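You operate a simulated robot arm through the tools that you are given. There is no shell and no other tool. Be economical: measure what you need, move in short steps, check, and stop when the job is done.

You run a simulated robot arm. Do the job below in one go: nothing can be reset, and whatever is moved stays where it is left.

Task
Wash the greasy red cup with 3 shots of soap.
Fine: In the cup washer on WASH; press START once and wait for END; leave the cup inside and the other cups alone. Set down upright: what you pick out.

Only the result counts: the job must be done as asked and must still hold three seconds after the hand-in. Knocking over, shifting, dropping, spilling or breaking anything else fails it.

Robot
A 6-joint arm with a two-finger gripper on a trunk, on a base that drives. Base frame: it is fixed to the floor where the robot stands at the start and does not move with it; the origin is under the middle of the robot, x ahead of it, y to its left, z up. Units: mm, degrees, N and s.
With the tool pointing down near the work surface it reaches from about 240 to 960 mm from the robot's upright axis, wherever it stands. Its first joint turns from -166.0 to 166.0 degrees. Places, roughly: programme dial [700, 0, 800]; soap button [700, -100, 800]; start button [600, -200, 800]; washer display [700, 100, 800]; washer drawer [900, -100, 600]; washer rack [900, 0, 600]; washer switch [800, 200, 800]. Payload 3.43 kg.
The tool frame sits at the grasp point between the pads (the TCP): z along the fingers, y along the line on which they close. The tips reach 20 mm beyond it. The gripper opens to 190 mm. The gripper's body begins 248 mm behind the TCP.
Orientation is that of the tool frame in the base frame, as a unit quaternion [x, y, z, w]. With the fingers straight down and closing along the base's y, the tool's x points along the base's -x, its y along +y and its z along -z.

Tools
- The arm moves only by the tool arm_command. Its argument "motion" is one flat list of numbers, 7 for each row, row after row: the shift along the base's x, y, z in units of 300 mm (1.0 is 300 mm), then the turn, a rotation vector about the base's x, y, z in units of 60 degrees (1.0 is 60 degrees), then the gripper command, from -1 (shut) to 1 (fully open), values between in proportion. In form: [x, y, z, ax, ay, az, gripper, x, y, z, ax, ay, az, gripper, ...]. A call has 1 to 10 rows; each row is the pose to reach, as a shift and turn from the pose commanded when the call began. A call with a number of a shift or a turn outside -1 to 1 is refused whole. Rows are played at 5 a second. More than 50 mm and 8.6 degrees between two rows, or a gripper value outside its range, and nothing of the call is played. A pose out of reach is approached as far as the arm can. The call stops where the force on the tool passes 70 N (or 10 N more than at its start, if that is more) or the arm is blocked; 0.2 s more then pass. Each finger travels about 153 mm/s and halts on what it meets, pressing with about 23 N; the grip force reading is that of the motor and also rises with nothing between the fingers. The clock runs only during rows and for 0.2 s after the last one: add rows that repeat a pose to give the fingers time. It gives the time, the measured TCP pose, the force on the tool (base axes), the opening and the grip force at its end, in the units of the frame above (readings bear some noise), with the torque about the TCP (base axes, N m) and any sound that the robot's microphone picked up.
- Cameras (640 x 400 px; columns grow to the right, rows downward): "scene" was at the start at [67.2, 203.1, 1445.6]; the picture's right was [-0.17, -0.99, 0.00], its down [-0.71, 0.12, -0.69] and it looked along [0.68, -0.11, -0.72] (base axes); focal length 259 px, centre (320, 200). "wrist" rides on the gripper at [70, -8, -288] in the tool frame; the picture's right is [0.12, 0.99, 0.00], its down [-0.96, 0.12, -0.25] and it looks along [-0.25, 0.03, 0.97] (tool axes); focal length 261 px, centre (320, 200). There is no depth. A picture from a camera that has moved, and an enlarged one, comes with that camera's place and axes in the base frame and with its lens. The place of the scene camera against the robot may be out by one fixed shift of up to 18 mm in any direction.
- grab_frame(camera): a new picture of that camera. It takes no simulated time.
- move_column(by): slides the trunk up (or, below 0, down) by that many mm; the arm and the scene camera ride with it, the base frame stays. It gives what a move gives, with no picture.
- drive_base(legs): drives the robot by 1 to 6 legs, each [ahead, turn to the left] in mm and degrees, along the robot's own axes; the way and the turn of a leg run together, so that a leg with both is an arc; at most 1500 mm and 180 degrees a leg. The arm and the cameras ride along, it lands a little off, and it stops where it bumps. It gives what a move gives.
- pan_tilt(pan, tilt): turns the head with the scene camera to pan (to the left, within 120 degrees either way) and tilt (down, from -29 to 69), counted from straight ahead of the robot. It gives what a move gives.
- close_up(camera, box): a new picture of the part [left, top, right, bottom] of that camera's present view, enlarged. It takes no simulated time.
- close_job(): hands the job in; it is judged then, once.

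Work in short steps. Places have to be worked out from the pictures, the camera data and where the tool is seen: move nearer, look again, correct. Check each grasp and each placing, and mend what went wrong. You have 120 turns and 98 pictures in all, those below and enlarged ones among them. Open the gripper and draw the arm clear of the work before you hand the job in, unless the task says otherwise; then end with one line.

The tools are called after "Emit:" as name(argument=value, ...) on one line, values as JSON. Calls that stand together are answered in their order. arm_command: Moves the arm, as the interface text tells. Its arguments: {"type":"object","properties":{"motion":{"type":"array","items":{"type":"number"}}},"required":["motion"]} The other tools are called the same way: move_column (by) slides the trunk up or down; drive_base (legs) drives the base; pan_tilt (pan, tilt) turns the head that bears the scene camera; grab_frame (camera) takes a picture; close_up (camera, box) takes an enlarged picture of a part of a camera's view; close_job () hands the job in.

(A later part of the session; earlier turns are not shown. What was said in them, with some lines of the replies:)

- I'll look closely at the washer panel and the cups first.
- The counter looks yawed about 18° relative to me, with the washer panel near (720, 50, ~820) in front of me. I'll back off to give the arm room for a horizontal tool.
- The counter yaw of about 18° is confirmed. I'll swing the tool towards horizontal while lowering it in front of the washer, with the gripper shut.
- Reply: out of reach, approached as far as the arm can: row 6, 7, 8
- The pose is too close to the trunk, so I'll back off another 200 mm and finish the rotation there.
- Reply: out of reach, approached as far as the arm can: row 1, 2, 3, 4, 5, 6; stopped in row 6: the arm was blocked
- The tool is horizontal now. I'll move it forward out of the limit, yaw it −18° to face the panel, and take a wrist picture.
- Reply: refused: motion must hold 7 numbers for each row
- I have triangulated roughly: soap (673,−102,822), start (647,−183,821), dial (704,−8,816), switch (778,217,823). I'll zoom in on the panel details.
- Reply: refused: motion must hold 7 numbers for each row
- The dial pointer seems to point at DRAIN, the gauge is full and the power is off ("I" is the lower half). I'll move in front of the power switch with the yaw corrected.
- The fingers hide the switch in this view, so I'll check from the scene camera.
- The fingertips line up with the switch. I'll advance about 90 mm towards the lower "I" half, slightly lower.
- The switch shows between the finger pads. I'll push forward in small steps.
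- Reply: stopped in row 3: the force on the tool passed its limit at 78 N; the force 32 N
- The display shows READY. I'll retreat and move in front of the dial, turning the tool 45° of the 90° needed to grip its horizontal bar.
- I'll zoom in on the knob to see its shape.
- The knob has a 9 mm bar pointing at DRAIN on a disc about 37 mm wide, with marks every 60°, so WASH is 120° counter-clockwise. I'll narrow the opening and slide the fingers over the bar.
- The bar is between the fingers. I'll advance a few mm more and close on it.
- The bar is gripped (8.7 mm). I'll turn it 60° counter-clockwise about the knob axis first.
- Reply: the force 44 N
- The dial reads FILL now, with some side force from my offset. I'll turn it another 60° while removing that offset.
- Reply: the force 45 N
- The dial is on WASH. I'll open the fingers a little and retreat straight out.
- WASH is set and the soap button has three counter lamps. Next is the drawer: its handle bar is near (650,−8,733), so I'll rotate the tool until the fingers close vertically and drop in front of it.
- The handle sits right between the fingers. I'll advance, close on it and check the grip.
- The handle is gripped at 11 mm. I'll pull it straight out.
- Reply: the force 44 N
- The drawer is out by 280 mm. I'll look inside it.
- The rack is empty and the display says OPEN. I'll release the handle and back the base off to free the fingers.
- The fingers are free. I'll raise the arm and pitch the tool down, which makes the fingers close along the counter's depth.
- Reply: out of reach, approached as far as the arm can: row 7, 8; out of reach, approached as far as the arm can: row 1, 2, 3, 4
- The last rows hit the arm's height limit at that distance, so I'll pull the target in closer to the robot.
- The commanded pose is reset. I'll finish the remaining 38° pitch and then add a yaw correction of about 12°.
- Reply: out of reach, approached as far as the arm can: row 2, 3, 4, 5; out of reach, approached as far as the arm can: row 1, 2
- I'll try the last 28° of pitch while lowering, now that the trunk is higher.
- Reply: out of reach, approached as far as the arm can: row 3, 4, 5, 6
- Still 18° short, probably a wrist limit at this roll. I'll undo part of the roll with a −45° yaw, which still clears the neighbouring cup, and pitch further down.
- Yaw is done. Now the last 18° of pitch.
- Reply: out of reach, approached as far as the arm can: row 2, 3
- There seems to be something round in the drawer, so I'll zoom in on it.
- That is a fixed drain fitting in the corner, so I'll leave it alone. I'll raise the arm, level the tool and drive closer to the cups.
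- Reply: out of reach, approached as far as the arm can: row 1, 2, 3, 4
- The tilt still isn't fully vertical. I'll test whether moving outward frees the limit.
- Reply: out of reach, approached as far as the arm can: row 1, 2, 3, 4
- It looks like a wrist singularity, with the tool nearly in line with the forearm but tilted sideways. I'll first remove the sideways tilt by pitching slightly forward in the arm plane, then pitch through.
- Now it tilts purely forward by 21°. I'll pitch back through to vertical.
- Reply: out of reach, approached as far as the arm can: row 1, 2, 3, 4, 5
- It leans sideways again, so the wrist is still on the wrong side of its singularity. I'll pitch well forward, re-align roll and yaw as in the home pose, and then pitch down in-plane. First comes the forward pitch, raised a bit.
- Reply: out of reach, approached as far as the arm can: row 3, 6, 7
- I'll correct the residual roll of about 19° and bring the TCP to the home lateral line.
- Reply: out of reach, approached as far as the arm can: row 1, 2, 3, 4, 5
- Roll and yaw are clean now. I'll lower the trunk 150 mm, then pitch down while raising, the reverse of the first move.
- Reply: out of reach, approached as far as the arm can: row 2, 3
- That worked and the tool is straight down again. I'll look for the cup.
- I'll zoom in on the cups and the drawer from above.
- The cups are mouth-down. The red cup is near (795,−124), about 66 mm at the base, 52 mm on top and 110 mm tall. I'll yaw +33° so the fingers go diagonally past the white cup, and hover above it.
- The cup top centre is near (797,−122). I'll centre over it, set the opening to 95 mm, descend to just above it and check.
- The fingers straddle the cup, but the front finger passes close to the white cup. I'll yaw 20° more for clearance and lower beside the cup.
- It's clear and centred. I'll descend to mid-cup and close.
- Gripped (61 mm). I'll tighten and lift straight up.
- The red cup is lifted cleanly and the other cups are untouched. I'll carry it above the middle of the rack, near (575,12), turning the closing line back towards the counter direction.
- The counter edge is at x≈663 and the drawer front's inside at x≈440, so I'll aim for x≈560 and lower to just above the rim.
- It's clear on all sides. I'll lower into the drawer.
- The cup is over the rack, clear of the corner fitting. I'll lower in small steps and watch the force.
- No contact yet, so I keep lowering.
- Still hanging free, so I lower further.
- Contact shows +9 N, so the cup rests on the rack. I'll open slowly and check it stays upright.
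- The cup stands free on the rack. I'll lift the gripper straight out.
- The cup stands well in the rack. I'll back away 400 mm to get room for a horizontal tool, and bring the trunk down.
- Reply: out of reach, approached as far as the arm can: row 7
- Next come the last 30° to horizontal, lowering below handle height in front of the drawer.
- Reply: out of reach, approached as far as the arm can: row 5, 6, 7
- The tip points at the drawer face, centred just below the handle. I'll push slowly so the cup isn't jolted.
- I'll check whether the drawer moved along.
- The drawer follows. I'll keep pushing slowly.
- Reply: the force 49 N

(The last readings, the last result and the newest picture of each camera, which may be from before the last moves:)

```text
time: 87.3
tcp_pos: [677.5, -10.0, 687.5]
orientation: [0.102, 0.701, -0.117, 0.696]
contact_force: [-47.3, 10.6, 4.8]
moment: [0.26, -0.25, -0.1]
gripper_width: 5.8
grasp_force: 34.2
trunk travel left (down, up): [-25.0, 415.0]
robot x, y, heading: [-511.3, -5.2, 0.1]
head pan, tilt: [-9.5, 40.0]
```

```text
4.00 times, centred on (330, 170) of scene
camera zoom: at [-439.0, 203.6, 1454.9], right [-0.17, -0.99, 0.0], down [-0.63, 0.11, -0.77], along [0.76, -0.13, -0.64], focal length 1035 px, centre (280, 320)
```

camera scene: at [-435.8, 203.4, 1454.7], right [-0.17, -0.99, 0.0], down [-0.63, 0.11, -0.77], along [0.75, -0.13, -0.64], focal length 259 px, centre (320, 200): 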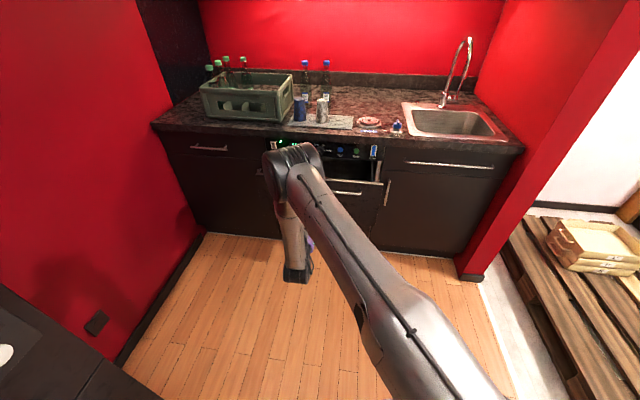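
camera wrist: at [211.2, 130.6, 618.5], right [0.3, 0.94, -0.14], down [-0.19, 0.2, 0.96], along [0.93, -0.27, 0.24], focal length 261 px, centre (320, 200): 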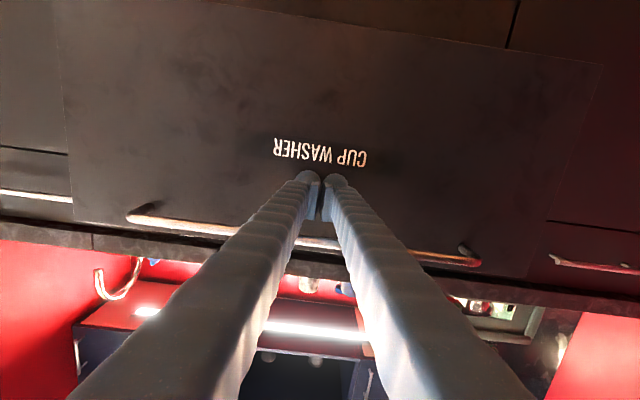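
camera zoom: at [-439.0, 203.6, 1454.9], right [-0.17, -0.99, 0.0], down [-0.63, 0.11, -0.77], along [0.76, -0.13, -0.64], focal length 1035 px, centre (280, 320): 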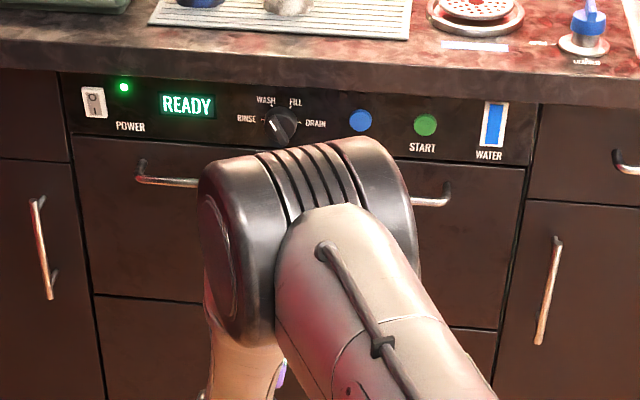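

The drawer is closed and the display shows READY. I'll retreat and move in front of the SOAP button.

Emit:
arm_command(motion=[-0.158, 0.05, 0, 0, 0, 0, -1, -0.316, 0.1, 0.0, 0, 0, 0, -1, -0.38, 0.05, 0.1, 0, 0, 0, -1, -0.4, -0.05, 0.2, 0, 0, 0, -1, -0.4, -0.13, 0.3, 0, 0, 0, -1, -0.4, -0.18, 0.4, 0, 0, 0, -1, -0.38, -0.2, 0.45, 0, 0, 0, -1])

Emit:
grab_frame(camera="wrist")

Emit:
close_up(camera="scene", box=[255, 120, 405, 220])

```text
time: 88.9
tcp_pos: [568.1, -71.7, 825.4]
orientation: [0.104, 0.7, -0.116, 0.697]
contact_force: [-0.1, 0.1, 1.1]
moment: [-0.01, 0.02, -0.02]
gripper_width: 0.0
grasp_force: 34.2
trunk travel left (down, up): [-25.0, 415.0]
robot x, y, heading: [-513.3, -3.5, -0.3]
head pan, tilt: [-9.5, 40.0]
```

```text
37 pictures are left
camera wrist: at [292.0, 6.5, 755.4], right [0.3, 0.94, -0.14], down [-0.19, 0.2, 0.96], along [0.93, -0.27, 0.24], focal length 261 px, centre (320, 200)
```

wrist: 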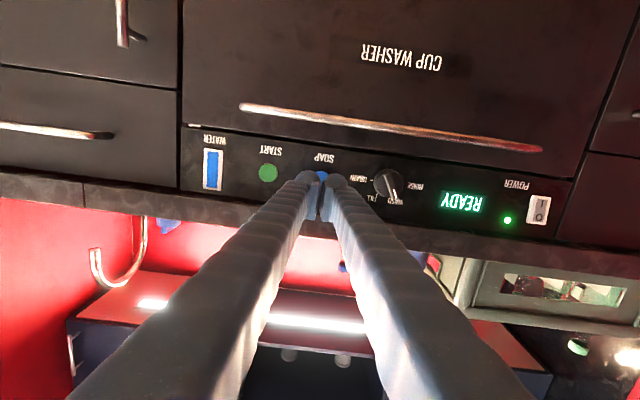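

```text
4.00 times, centred on (330, 170) of scene
camera zoom: at [-435.9, 203.2, 1454.7], right [-0.17, -0.99, 0.0], down [-0.63, 0.11, -0.77], along [0.75, -0.13, -0.64], focal length 1035 px, centre (280, 320)
```

zoom: 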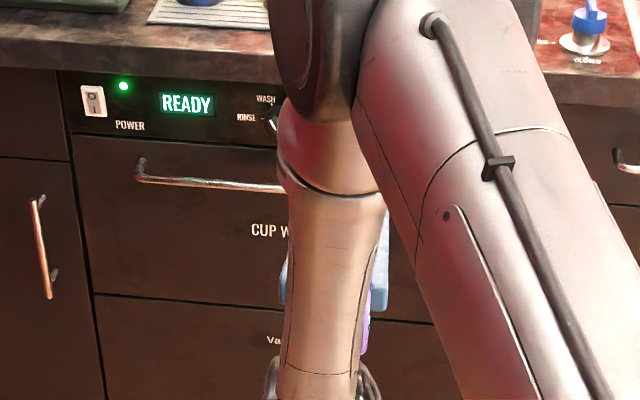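

SOAP is right behind the tip, near (653,−101,812). I'll drop 12 mm, advance and press once in small steps.

Emit:
arm_command(motion=[0.08, -0.027, -0.04, 0, 0, 0, -1, 0.18, -0.064, -0.04, 0, 0, 0, -1])

Emit:
arm_command(motion=[0.0127, -0.004, 0, 0, 0, 0, -1, 0.0253, -0.008, 0, 0, 0, 0, -1, 0.035, -0.0114, 0, 0, 0, 0, -1, 0.0445, -0.0145, 0, 0, 0, 0, -1, 0.054, -0.0176, 0, 0, 0, 0, -1, 0.0633, -0.0207, 0, 0, 0, 0, -1])

Emit:
close_up(camera="wrist", box=[220, 110, 520, 260])

```text
time: 89.5
tcp_pos: [623.2, -91.3, 810.2]
orientation: [0.102, 0.701, -0.115, 0.697]
contact_force: [0.8, -0.4, 0.4]
moment: [0.01, -0.01, -0.04]
gripper_width: 0.1
grasp_force: 33.6
trunk travel left (down, up): [-25.0, 415.0]
robot x, y, heading: [-512.2, -2.8, -0.5]
head pan, tilt: [-9.5, 40.0]
```

```text
time: 90.9
tcp_pos: [640.4, -97.5, 812.8]
orientation: [0.104, 0.7, -0.116, 0.697]
contact_force: [-0.5, -0.9, 0.4]
moment: [0.01, 0.0, 0.01]
gripper_width: 0.2
grasp_force: 34.0
trunk travel left (down, up): [-25.0, 415.0]
robot x, y, heading: [-510.7, -7.1, -0.3]
head pan, tilt: [-9.5, 40.0]
```

```text
2.13 times, centred on (370, 185) of wrist
camera zoom: at [363.9, -18.4, 742.3], right [0.3, 0.94, -0.14], down [-0.19, 0.2, 0.96], along [0.93, -0.27, 0.24], focal length 556 px, centre (213, 232)
```

zoom: 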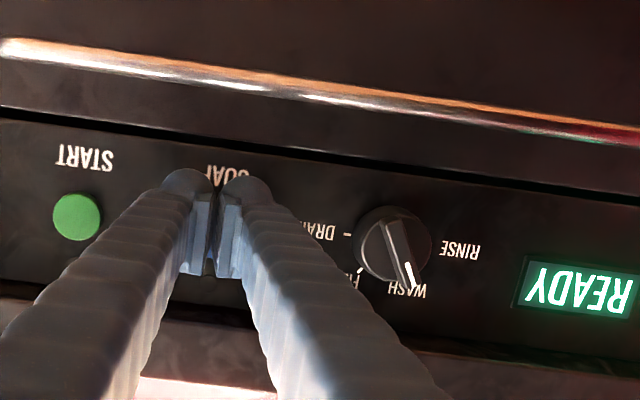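

Still no contact, so I continue in 2–3 mm steps.

Emit:
arm_command(motion=[0.0095, -0.0031, 0, 0, 0, 0, -1, 0.019, -0.0062, 0, 0, 0, 0, -1])

Emit:
close_up(camera="wrist", box=[240, 130, 400, 240])

```text
time: 91.5
tcp_pos: [645.0, -99.1, 811.4]
orientation: [0.104, 0.7, -0.118, 0.697]
contact_force: [-5.4, 2.8, 1.8]
moment: [-0.04, -0.03, 0.07]
gripper_width: 6.1
grasp_force: 33.8
trunk travel left (down, up): [-25.0, 415.0]
robot x, y, heading: [-512.8, -5.0, -0.3]
head pan, tilt: [-9.5, 40.0]
heard: click
```

```text
3.64 times, centred on (320, 185) of wrist
camera zoom: at [369.3, -20.4, 741.8], right [0.3, 0.94, -0.14], down [-0.19, 0.2, 0.96], along [0.93, -0.26, 0.24], focal length 948 px, centre (320, 254)
```

zoom: 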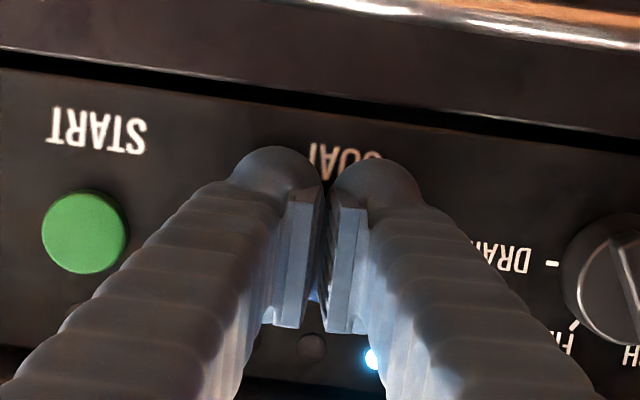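

A click was heard and the first lamp lit: one shot. I'll release, then press again to the same depth.

Emit:
arm_command(motion=[-0.025, 0.008, 0, 0, 0, 0, -1, -0.05, 0.0163, 0, 0, 0, 0, -1, -0.05, 0.0163, 0, 0, 0, 0, -1])

Emit:
close_up(camera="wrist", box=[240, 130, 400, 240])

Emit:
arm_command(motion=[0.025, -0.008, 0, 0, 0, 0, -1, 0.04, -0.013, 0, 0, 0, 0, -1, 0.0515, -0.0168, 0, 0, 0, 0, -1])

Emit:
close_up(camera="wrist", box=[240, 130, 400, 240])

```text
time: 92.3
tcp_pos: [629.6, -94.0, 810.7]
orientation: [0.103, 0.7, -0.116, 0.697]
contact_force: [-0.5, -0.7, -0.4]
moment: [0.0, 0.01, -0.03]
gripper_width: 0.0
grasp_force: 34.3
trunk travel left (down, up): [-25.0, 415.0]
robot x, y, heading: [-512.1, -4.2, -0.4]
head pan, tilt: [-9.5, 40.0]
```

```text
3.64 times, centred on (320, 185) of wrist
camera zoom: at [353.4, -15.1, 741.1], right [0.3, 0.94, -0.14], down [-0.19, 0.2, 0.96], along [0.93, -0.27, 0.24], focal length 948 px, centre (320, 254)
```

zoom: 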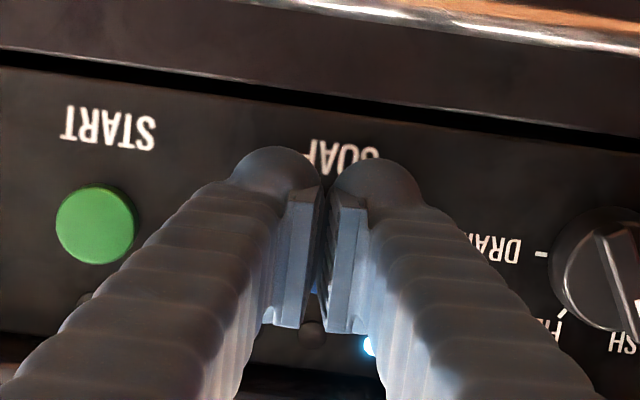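

```text
time: 93.1
tcp_pos: [646.2, -99.1, 811.9]
orientation: [0.103, 0.7, -0.116, 0.697]
contact_force: [-6.1, 2.7, 1.6]
moment: [-0.01, -0.1, -0.01]
gripper_width: 6.2
grasp_force: 34.4
trunk travel left (down, up): [-25.0, 415.0]
robot x, y, heading: [-511.9, -3.4, -0.5]
head pan, tilt: [-9.5, 40.0]
heard: click
```

```text
3.64 times, centred on (320, 185) of wrist
camera zoom: at [369.8, -20.4, 742.6], right [0.3, 0.94, -0.14], down [-0.19, 0.2, 0.96], along [0.93, -0.27, 0.24], focal length 948 px, centre (320, 254)
```

zoom: 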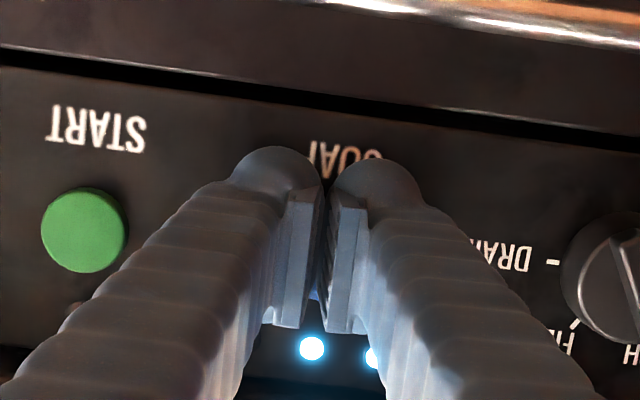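

Two lamps are lit. I'll release and press a third time, then back off and check the lamps.

Emit:
arm_command(motion=[-0.025, 0.008, 0, 0, 0, 0, -1, -0.05, 0.0163, 0, 0, 0, 0, -1, -0.05, 0.0163, 0, 0, 0, 0, -1])

Emit:
arm_command(motion=[0.025, -0.008, 0, 0, 0, 0, -1, 0.04, -0.013, 0, 0, 0, 0, -1, 0.0515, -0.0168, 0, 0, 0, 0, -1])

Emit:
arm_command(motion=[-0.05, 0.0163, 0, 0, 0, 0, -1, -0.15, 0.05, 0, 0, 0, 0, -1, -0.18, -0.02, 0, 0, 0, 0, -1, -0.21, -0.11, 0, 0, 0, 0, -1, -0.24, -0.2, 0, 0, 0, 0, -1])

Emit:
grab_frame(camera="wrist")

```text
time: 93.9
tcp_pos: [629.5, -94.6, 811.3]
orientation: [0.104, 0.7, -0.117, 0.697]
contact_force: [-0.3, -0.7, 0.3]
moment: [0.03, 0.01, 0.0]
gripper_width: 0.3
grasp_force: 34.6
trunk travel left (down, up): [-25.0, 415.0]
robot x, y, heading: [-512.0, -5.6, -0.3]
head pan, tilt: [-9.5, 40.0]
```

```text
time: 94.7
tcp_pos: [645.0, -98.5, 812.8]
orientation: [0.104, 0.7, -0.117, 0.697]
contact_force: [-6.9, 0.3, 2.4]
moment: [-0.05, -0.09, -0.04]
gripper_width: 6.1
grasp_force: 34.4
trunk travel left (down, up): [-25.0, 415.0]
robot x, y, heading: [-512.5, -4.1, 0.1]
head pan, tilt: [-9.5, 40.0]
heard: click
```

```text
time: 95.9
tcp_pos: [573.2, -158.5, 809.5]
orientation: [0.104, 0.7, -0.117, 0.697]
contact_force: [-0.2, 0.9, -1.0]
moment: [0.01, 0.01, -0.09]
gripper_width: 0.0
grasp_force: 34.4
trunk travel left (down, up): [-25.0, 415.0]
robot x, y, heading: [-509.8, -1.7, -0.6]
head pan, tilt: [-9.5, 40.0]
```

```text
31 pictures are left
camera wrist: at [298.3, -79.4, 741.0], right [0.3, 0.94, -0.14], down [-0.19, 0.2, 0.96], along [0.93, -0.27, 0.24], focal length 261 px, centre (320, 200)
```

wrist: 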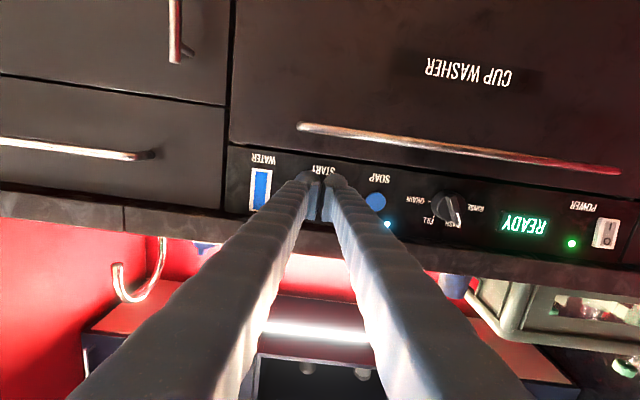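

I'll zoom in on the lamps and confirm the dial setting.

Emit:
close_up(camera="wrist", box=[290, 150, 510, 270])

```text
2.91 times, centred on (400, 210) of wrist
camera zoom: at [298.3, -79.4, 741.0], right [0.3, 0.94, -0.14], down [-0.19, 0.2, 0.96], along [0.93, -0.27, 0.24], focal length 758 px, centre (87, 171)
```

zoom: 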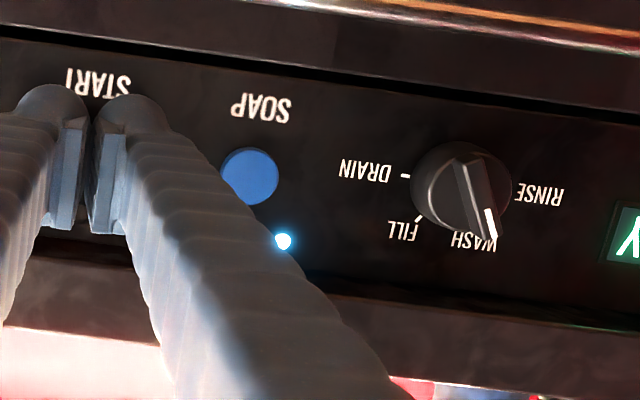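

The finger hides lamps 2 and 3, so I'll shift 90 mm to the right to see them before pressing START.

Emit:
arm_command(motion=[-0.05, -0.14, 0, 0, 0, 0, -1, -0.1, -0.28, 0, 0, 0, 0, -1])

Emit:
close_up(camera="wrist", box=[290, 120, 550, 280])

```text
time: 96.5
tcp_pos: [542.9, -242.3, 810.6]
orientation: [0.104, 0.7, -0.117, 0.697]
contact_force: [-1.1, 1.5, 0.3]
moment: [-0.01, -0.06, -0.23]
gripper_width: 0.2
grasp_force: 34.4
trunk travel left (down, up): [-25.0, 415.0]
robot x, y, heading: [-506.6, -3.3, -0.2]
head pan, tilt: [-9.5, 40.0]
```

```text
2.46 times, centred on (420, 200) of wrist
camera zoom: at [266.5, -163.2, 741.1], right [0.3, 0.94, -0.14], down [-0.19, 0.2, 0.96], along [0.93, -0.26, 0.24], focal length 642 px, centre (74, 200)
```

zoom: 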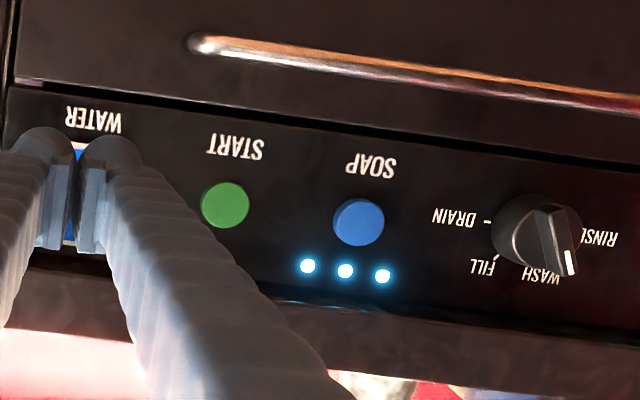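

Three lamps are lit and the dial is on WASH. START sits near (636,−178,813), so I'll move in front of it and then press once.

Emit:
arm_command(motion=[0.03, 0.12, 0, 0, 0, 0, -1, 0.08, 0.24, 0.003, 0, 0, 0, -1, 0.14, 0.265, 0.003, 0, 0, 0, -1, 0.19, 0.248, 0.003, 0, 0, 0, -1])

Emit:
close_up(camera="wrist", box=[240, 130, 400, 240])

```text
time: 97.5
tcp_pos: [603.0, -168.4, 811.5]
orientation: [0.103, 0.7, -0.117, 0.697]
contact_force: [0.2, 1.0, 0.3]
moment: [-0.01, 0.03, -0.09]
gripper_width: 0.2
grasp_force: 34.2
trunk travel left (down, up): [-25.0, 415.0]
robot x, y, heading: [-508.6, -7.0, -0.4]
head pan, tilt: [-9.5, 40.0]
```

```text
3.64 times, centred on (320, 185) of wrist
camera zoom: at [326.2, -88.7, 742.6], right [0.3, 0.94, -0.14], down [-0.19, 0.2, 0.96], along [0.93, -0.27, 0.24], focal length 948 px, centre (320, 254)
```

zoom: 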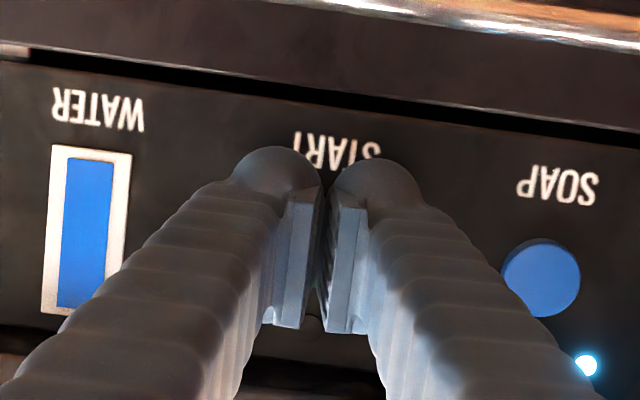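

It's aligned. I'll press until it clicks.

Emit:
arm_command(motion=[0.03, -0.01, 0, 0, 0, 0, -1, 0.044, -0.0145, 0, 0, 0, 0, -1, 0.052, -0.017, 0, 0, 0, 0, -1, 0.059, -0.0193, 0, 0, 0, 0, -1])

Emit:
close_up(camera="wrist", box=[240, 130, 400, 240])

```text
time: 98.5
tcp_pos: [619.5, -175.9, 812.6]
orientation: [0.103, 0.7, -0.116, 0.697]
contact_force: [-1.5, 1.9, -0.9]
moment: [-0.04, 0.01, 0.01]
gripper_width: 5.9
grasp_force: 34.6
trunk travel left (down, up): [-25.0, 415.0]
robot x, y, heading: [-514.6, -6.8, -0.5]
head pan, tilt: [-9.5, 40.0]
heard: click
```

```text
3.64 times, centred on (320, 185) of wrist
camera zoom: at [343.1, -96.0, 743.4], right [0.3, 0.94, -0.14], down [-0.19, 0.2, 0.96], along [0.93, -0.27, 0.24], focal length 948 px, centre (320, 254)
```

zoom: 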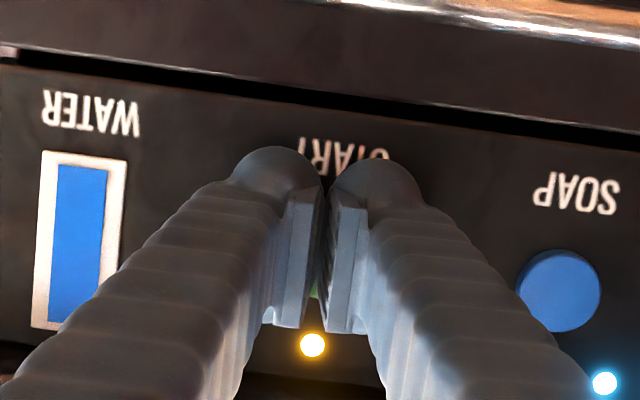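

The click was heard and the amber running lamp is lit. I'll withdraw and look at the display.

Emit:
arm_command(motion=[-0.05, 0.0163, 0, 0, 0, 0, -1, -0.15, 0.05, 0, 0, 0, 0, -1, -0.28, 0.09, 0, 0, 0, 0, -1, -0.4, 0.13, 0, 0, 0, 0, -1])

Emit:
grab_frame(camera="wrist")

```text
time: 99.5
tcp_pos: [499.5, -136.1, 813.2]
orientation: [0.104, 0.7, -0.116, 0.697]
contact_force: [0.2, 0.6, -0.2]
moment: [0.0, 0.0, 0.01]
gripper_width: 0.0
grasp_force: 34.4
trunk travel left (down, up): [-25.0, 415.0]
robot x, y, heading: [-513.6, -5.0, -0.3]
head pan, tilt: [-9.5, 40.0]
```

```text
26 pictures are left
camera wrist: at [223.8, -56.5, 743.2], right [0.3, 0.94, -0.14], down [-0.19, 0.2, 0.96], along [0.93, -0.27, 0.24], focal length 261 px, centre (320, 200)
```

wrist: 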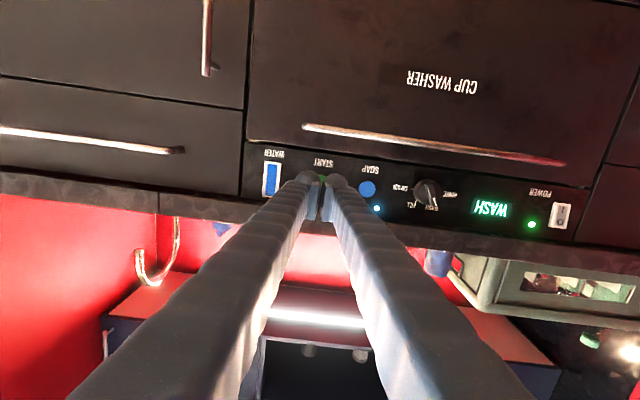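

The display shows WASH running. I'll wait with idle rows, opening the gripper meanwhile.

Emit:
arm_command(motion=[0, 0, 0, 0, 0, 0, -0.5, 0, 0, 0, 0, 0, 0, -0.5, 0, 0, 0, 0, 0, 0, -0.5, 0, 0, 0, 0, 0, 0, -0.5, 0, 0, 0, 0, 0, 0, -0.5, 0, 0, 0, 0, 0, 0, -0.5, 0, 0, 0, 0, 0, 0, -0.5, 0, 0, 0, 0, 0, 0, -0.5, 0, 0, 0, 0, 0, 0, -0.5, 0, 0, 0, 0, 0, 0, -0.5])

Emit:
arm_command(motion=[0, 0, 0, 0, 0, 0, -0.5, 0, 0, 0, 0, 0, 0, -0.5, 0, 0, 0, 0, 0, 0, -0.5, 0, 0, 0, 0, 0, 0, -0.5, 0, 0, 0, 0, 0, 0, -0.5, 0, 0, 0, 0, 0, 0, -0.5, 0, 0, 0, 0, 0, 0, -0.5, 0, 0, 0, 0, 0, 0, -0.5, 0, 0, 0, 0, 0, 0, -0.5, 0, 0, 0, 0, 0, 0, -0.5])

Emit:
arm_command(motion=[0, 0, 0, 0, 0, 0, -0.5, 0, 0, 0, 0, 0, 0, -0.5, 0, 0, 0, 0, 0, 0, -0.5, 0, 0, 0, 0, 0, 0, -0.5, 0, 0, 0, 0, 0, 0, -0.5, 0, 0, 0, 0, 0, 0, -0.5, 0, 0, 0, 0, 0, 0, -0.5, 0, 0, 0, 0, 0, 0, -0.5, 0, 0, 0, 0, 0, 0, -0.5, 0, 0, 0, 0, 0, 0, -0.5])

Emit:
close_up(camera="wrist", box=[240, 130, 600, 260])

```text
time: 101.7
tcp_pos: [500.6, -134.9, 812.2]
orientation: [0.103, 0.7, -0.117, 0.697]
contact_force: [-0.1, -0.5, -0.1]
moment: [-0.04, -0.01, 0.01]
gripper_width: 47.4
grasp_force: 0.1
trunk travel left (down, up): [-25.0, 415.0]
robot x, y, heading: [-513.6, -4.1, -0.2]
head pan, tilt: [-9.5, 40.0]
```

```text
time: 103.9
tcp_pos: [501.5, -135.5, 812.6]
orientation: [0.104, 0.7, -0.117, 0.697]
contact_force: [0.2, -0.2, -1.0]
moment: [0.0, 0.0, 0.0]
gripper_width: 47.6
grasp_force: 0.1
trunk travel left (down, up): [-25.0, 415.0]
robot x, y, heading: [-513.0, -3.1, -0.4]
head pan, tilt: [-9.5, 40.0]
```

```text
time: 106.1
tcp_pos: [500.6, -135.8, 812.5]
orientation: [0.102, 0.7, -0.117, 0.697]
contact_force: [-0.6, -0.1, 0.0]
moment: [0.02, 0.0, -0.02]
gripper_width: 47.5
grasp_force: 0.0
trunk travel left (down, up): [-25.0, 415.0]
robot x, y, heading: [-514.0, -5.6, -0.3]
head pan, tilt: [-9.5, 40.0]
```

```text
1.78 times, centred on (420, 195) of wrist
camera zoom: at [224.0, -56.4, 743.2], right [0.3, 0.94, -0.14], down [-0.19, 0.2, 0.96], along [0.93, -0.27, 0.24], focal length 463 px, centre (142, 209)
```

zoom: 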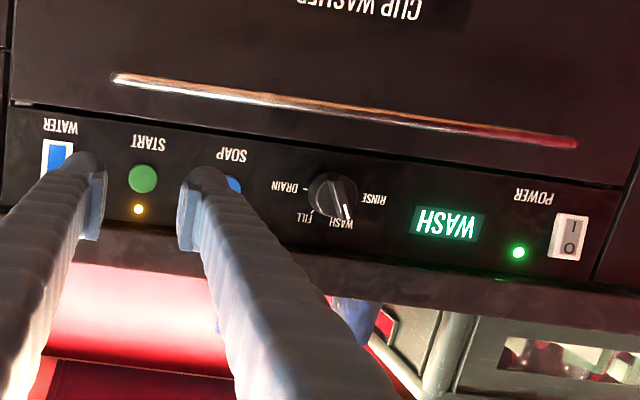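

Still washing, so I wait longer, listening for the end signal.

Emit:
arm_command(motion=[0, 0, 0, 0, 0, 0, -0.5, 0, 0, 0, 0, 0, 0, -0.5, 0, 0, 0, 0, 0, 0, -0.5, 0, 0, 0, 0, 0, 0, -0.5, 0, 0, 0, 0, 0, 0, -0.5, 0, 0, 0, 0, 0, 0, -0.5, 0, 0, 0, 0, 0, 0, -0.5, 0, 0, 0, 0, 0, 0, -0.5, 0, 0, 0, 0, 0, 0, -0.5, 0, 0, 0, 0, 0, 0, -0.5])

Emit:
arm_command(motion=[0, 0, 0, 0, 0, 0, -0.5, 0, 0, 0, 0, 0, 0, -0.5, 0, 0, 0, 0, 0, 0, -0.5, 0, 0, 0, 0, 0, 0, -0.5, 0, 0, 0, 0, 0, 0, -0.5, 0, 0, 0, 0, 0, 0, -0.5, 0, 0, 0, 0, 0, 0, -0.5, 0, 0, 0, 0, 0, 0, -0.5, 0, 0, 0, 0, 0, 0, -0.5, 0, 0, 0, 0, 0, 0, -0.5])

Emit:
arm_command(motion=[0, 0, 0, 0, 0, 0, -0.5, 0, 0, 0, 0, 0, 0, -0.5, 0, 0, 0, 0, 0, 0, -0.5, 0, 0, 0, 0, 0, 0, -0.5, 0, 0, 0, 0, 0, 0, -0.5, 0, 0, 0, 0, 0, 0, -0.5, 0, 0, 0, 0, 0, 0, -0.5, 0, 0, 0, 0, 0, 0, -0.5, 0, 0, 0, 0, 0, 0, -0.5, 0, 0, 0, 0, 0, 0, -0.5])

Emit:
close_up(camera="wrist", box=[240, 130, 600, 260])

```text
time: 108.3
tcp_pos: [498.8, -135.8, 812.4]
orientation: [0.104, 0.7, -0.118, 0.697]
contact_force: [-0.2, 0.3, 0.2]
moment: [0.01, 0.0, 0.0]
gripper_width: 47.4
grasp_force: 0.0
trunk travel left (down, up): [-25.0, 415.0]
robot x, y, heading: [-513.9, -3.6, -0.3]
head pan, tilt: [-9.5, 40.0]
```

```text
time: 110.5
tcp_pos: [499.0, -135.4, 812.4]
orientation: [0.105, 0.7, -0.117, 0.697]
contact_force: [-0.2, -1.4, -1.0]
moment: [-0.03, -0.01, 0.0]
gripper_width: 47.4
grasp_force: 0.2
trunk travel left (down, up): [-25.0, 415.0]
robot x, y, heading: [-510.8, -8.7, -0.3]
head pan, tilt: [-9.5, 40.0]
```

```text
time: 112.7
tcp_pos: [499.5, -135.8, 813.2]
orientation: [0.104, 0.7, -0.117, 0.697]
contact_force: [0.5, -0.4, -0.8]
moment: [0.0, -0.01, -0.01]
gripper_width: 47.2
grasp_force: 0.1
trunk travel left (down, up): [-25.0, 415.0]
robot x, y, heading: [-512.0, -5.4, -0.5]
head pan, tilt: [-9.5, 40.0]
```

```text
1.78 times, centred on (420, 195) of wrist
camera zoom: at [224.0, -56.4, 743.2], right [0.3, 0.94, -0.14], down [-0.19, 0.2, 0.96], along [0.93, -0.27, 0.24], focal length 463 px, centre (142, 209)
```

zoom: 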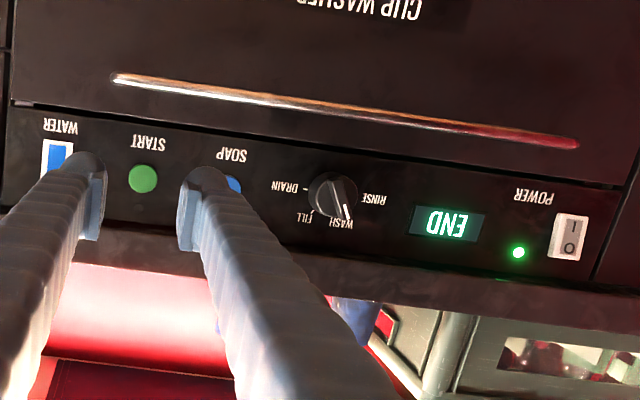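

The display reads END. I'll back away, open the gripper and check the other items once more.

Emit:
drive_base(legs=[[-150, 0]])

Emit:
arm_command(motion=[0, 0, 0, 0, 0, 0, 0.5, 0, 0, 0, 0, 0, 0, 0.5, 0, 0, 0, 0, 0, 0, 0.5])

Emit:
grab_frame(camera="scene")

```text
time: 114.4
tcp_pos: [344.7, -137.8, 811.7]
orientation: [0.105, 0.7, -0.118, 0.696]
contact_force: [0.1, -0.6, -0.4]
moment: [-0.02, -0.06, -0.03]
gripper_width: 47.7
grasp_force: 0.1
trunk travel left (down, up): [-25.0, 415.0]
robot x, y, heading: [-667.0, -3.6, -0.8]
head pan, tilt: [-9.5, 40.0]
```

```text
time: 115.2
tcp_pos: [343.8, -138.7, 813.1]
orientation: [0.105, 0.7, -0.118, 0.696]
contact_force: [0.9, -0.4, 0.9]
moment: [0.0, 0.02, -0.01]
gripper_width: 142.6
grasp_force: 0.0
trunk travel left (down, up): [-25.0, 415.0]
robot x, y, heading: [-669.0, -3.7, -0.7]
head pan, tilt: [-9.5, 40.0]
```

```text
23 pictures are left
camera scene: at [-589.5, 203.9, 1454.7], right [-0.17, -0.98, 0.0], down [-0.63, 0.11, -0.77], along [0.75, -0.13, -0.64], focal length 259 px, centre (320, 200)
```

scene: 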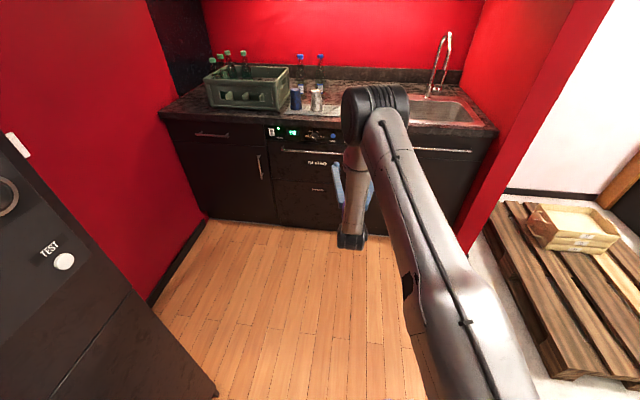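

Everything else is in place and the arm is clear, so I'll hand the job in.

Emit:
close_job()

```text
The job is handed in.
```

The red cup went through the WASH programme with 3 shots of soap and one press of START; the display reached END, and I left the cup standing mouth-down, as it was picked up, in the closed drawer with nothing else moved.
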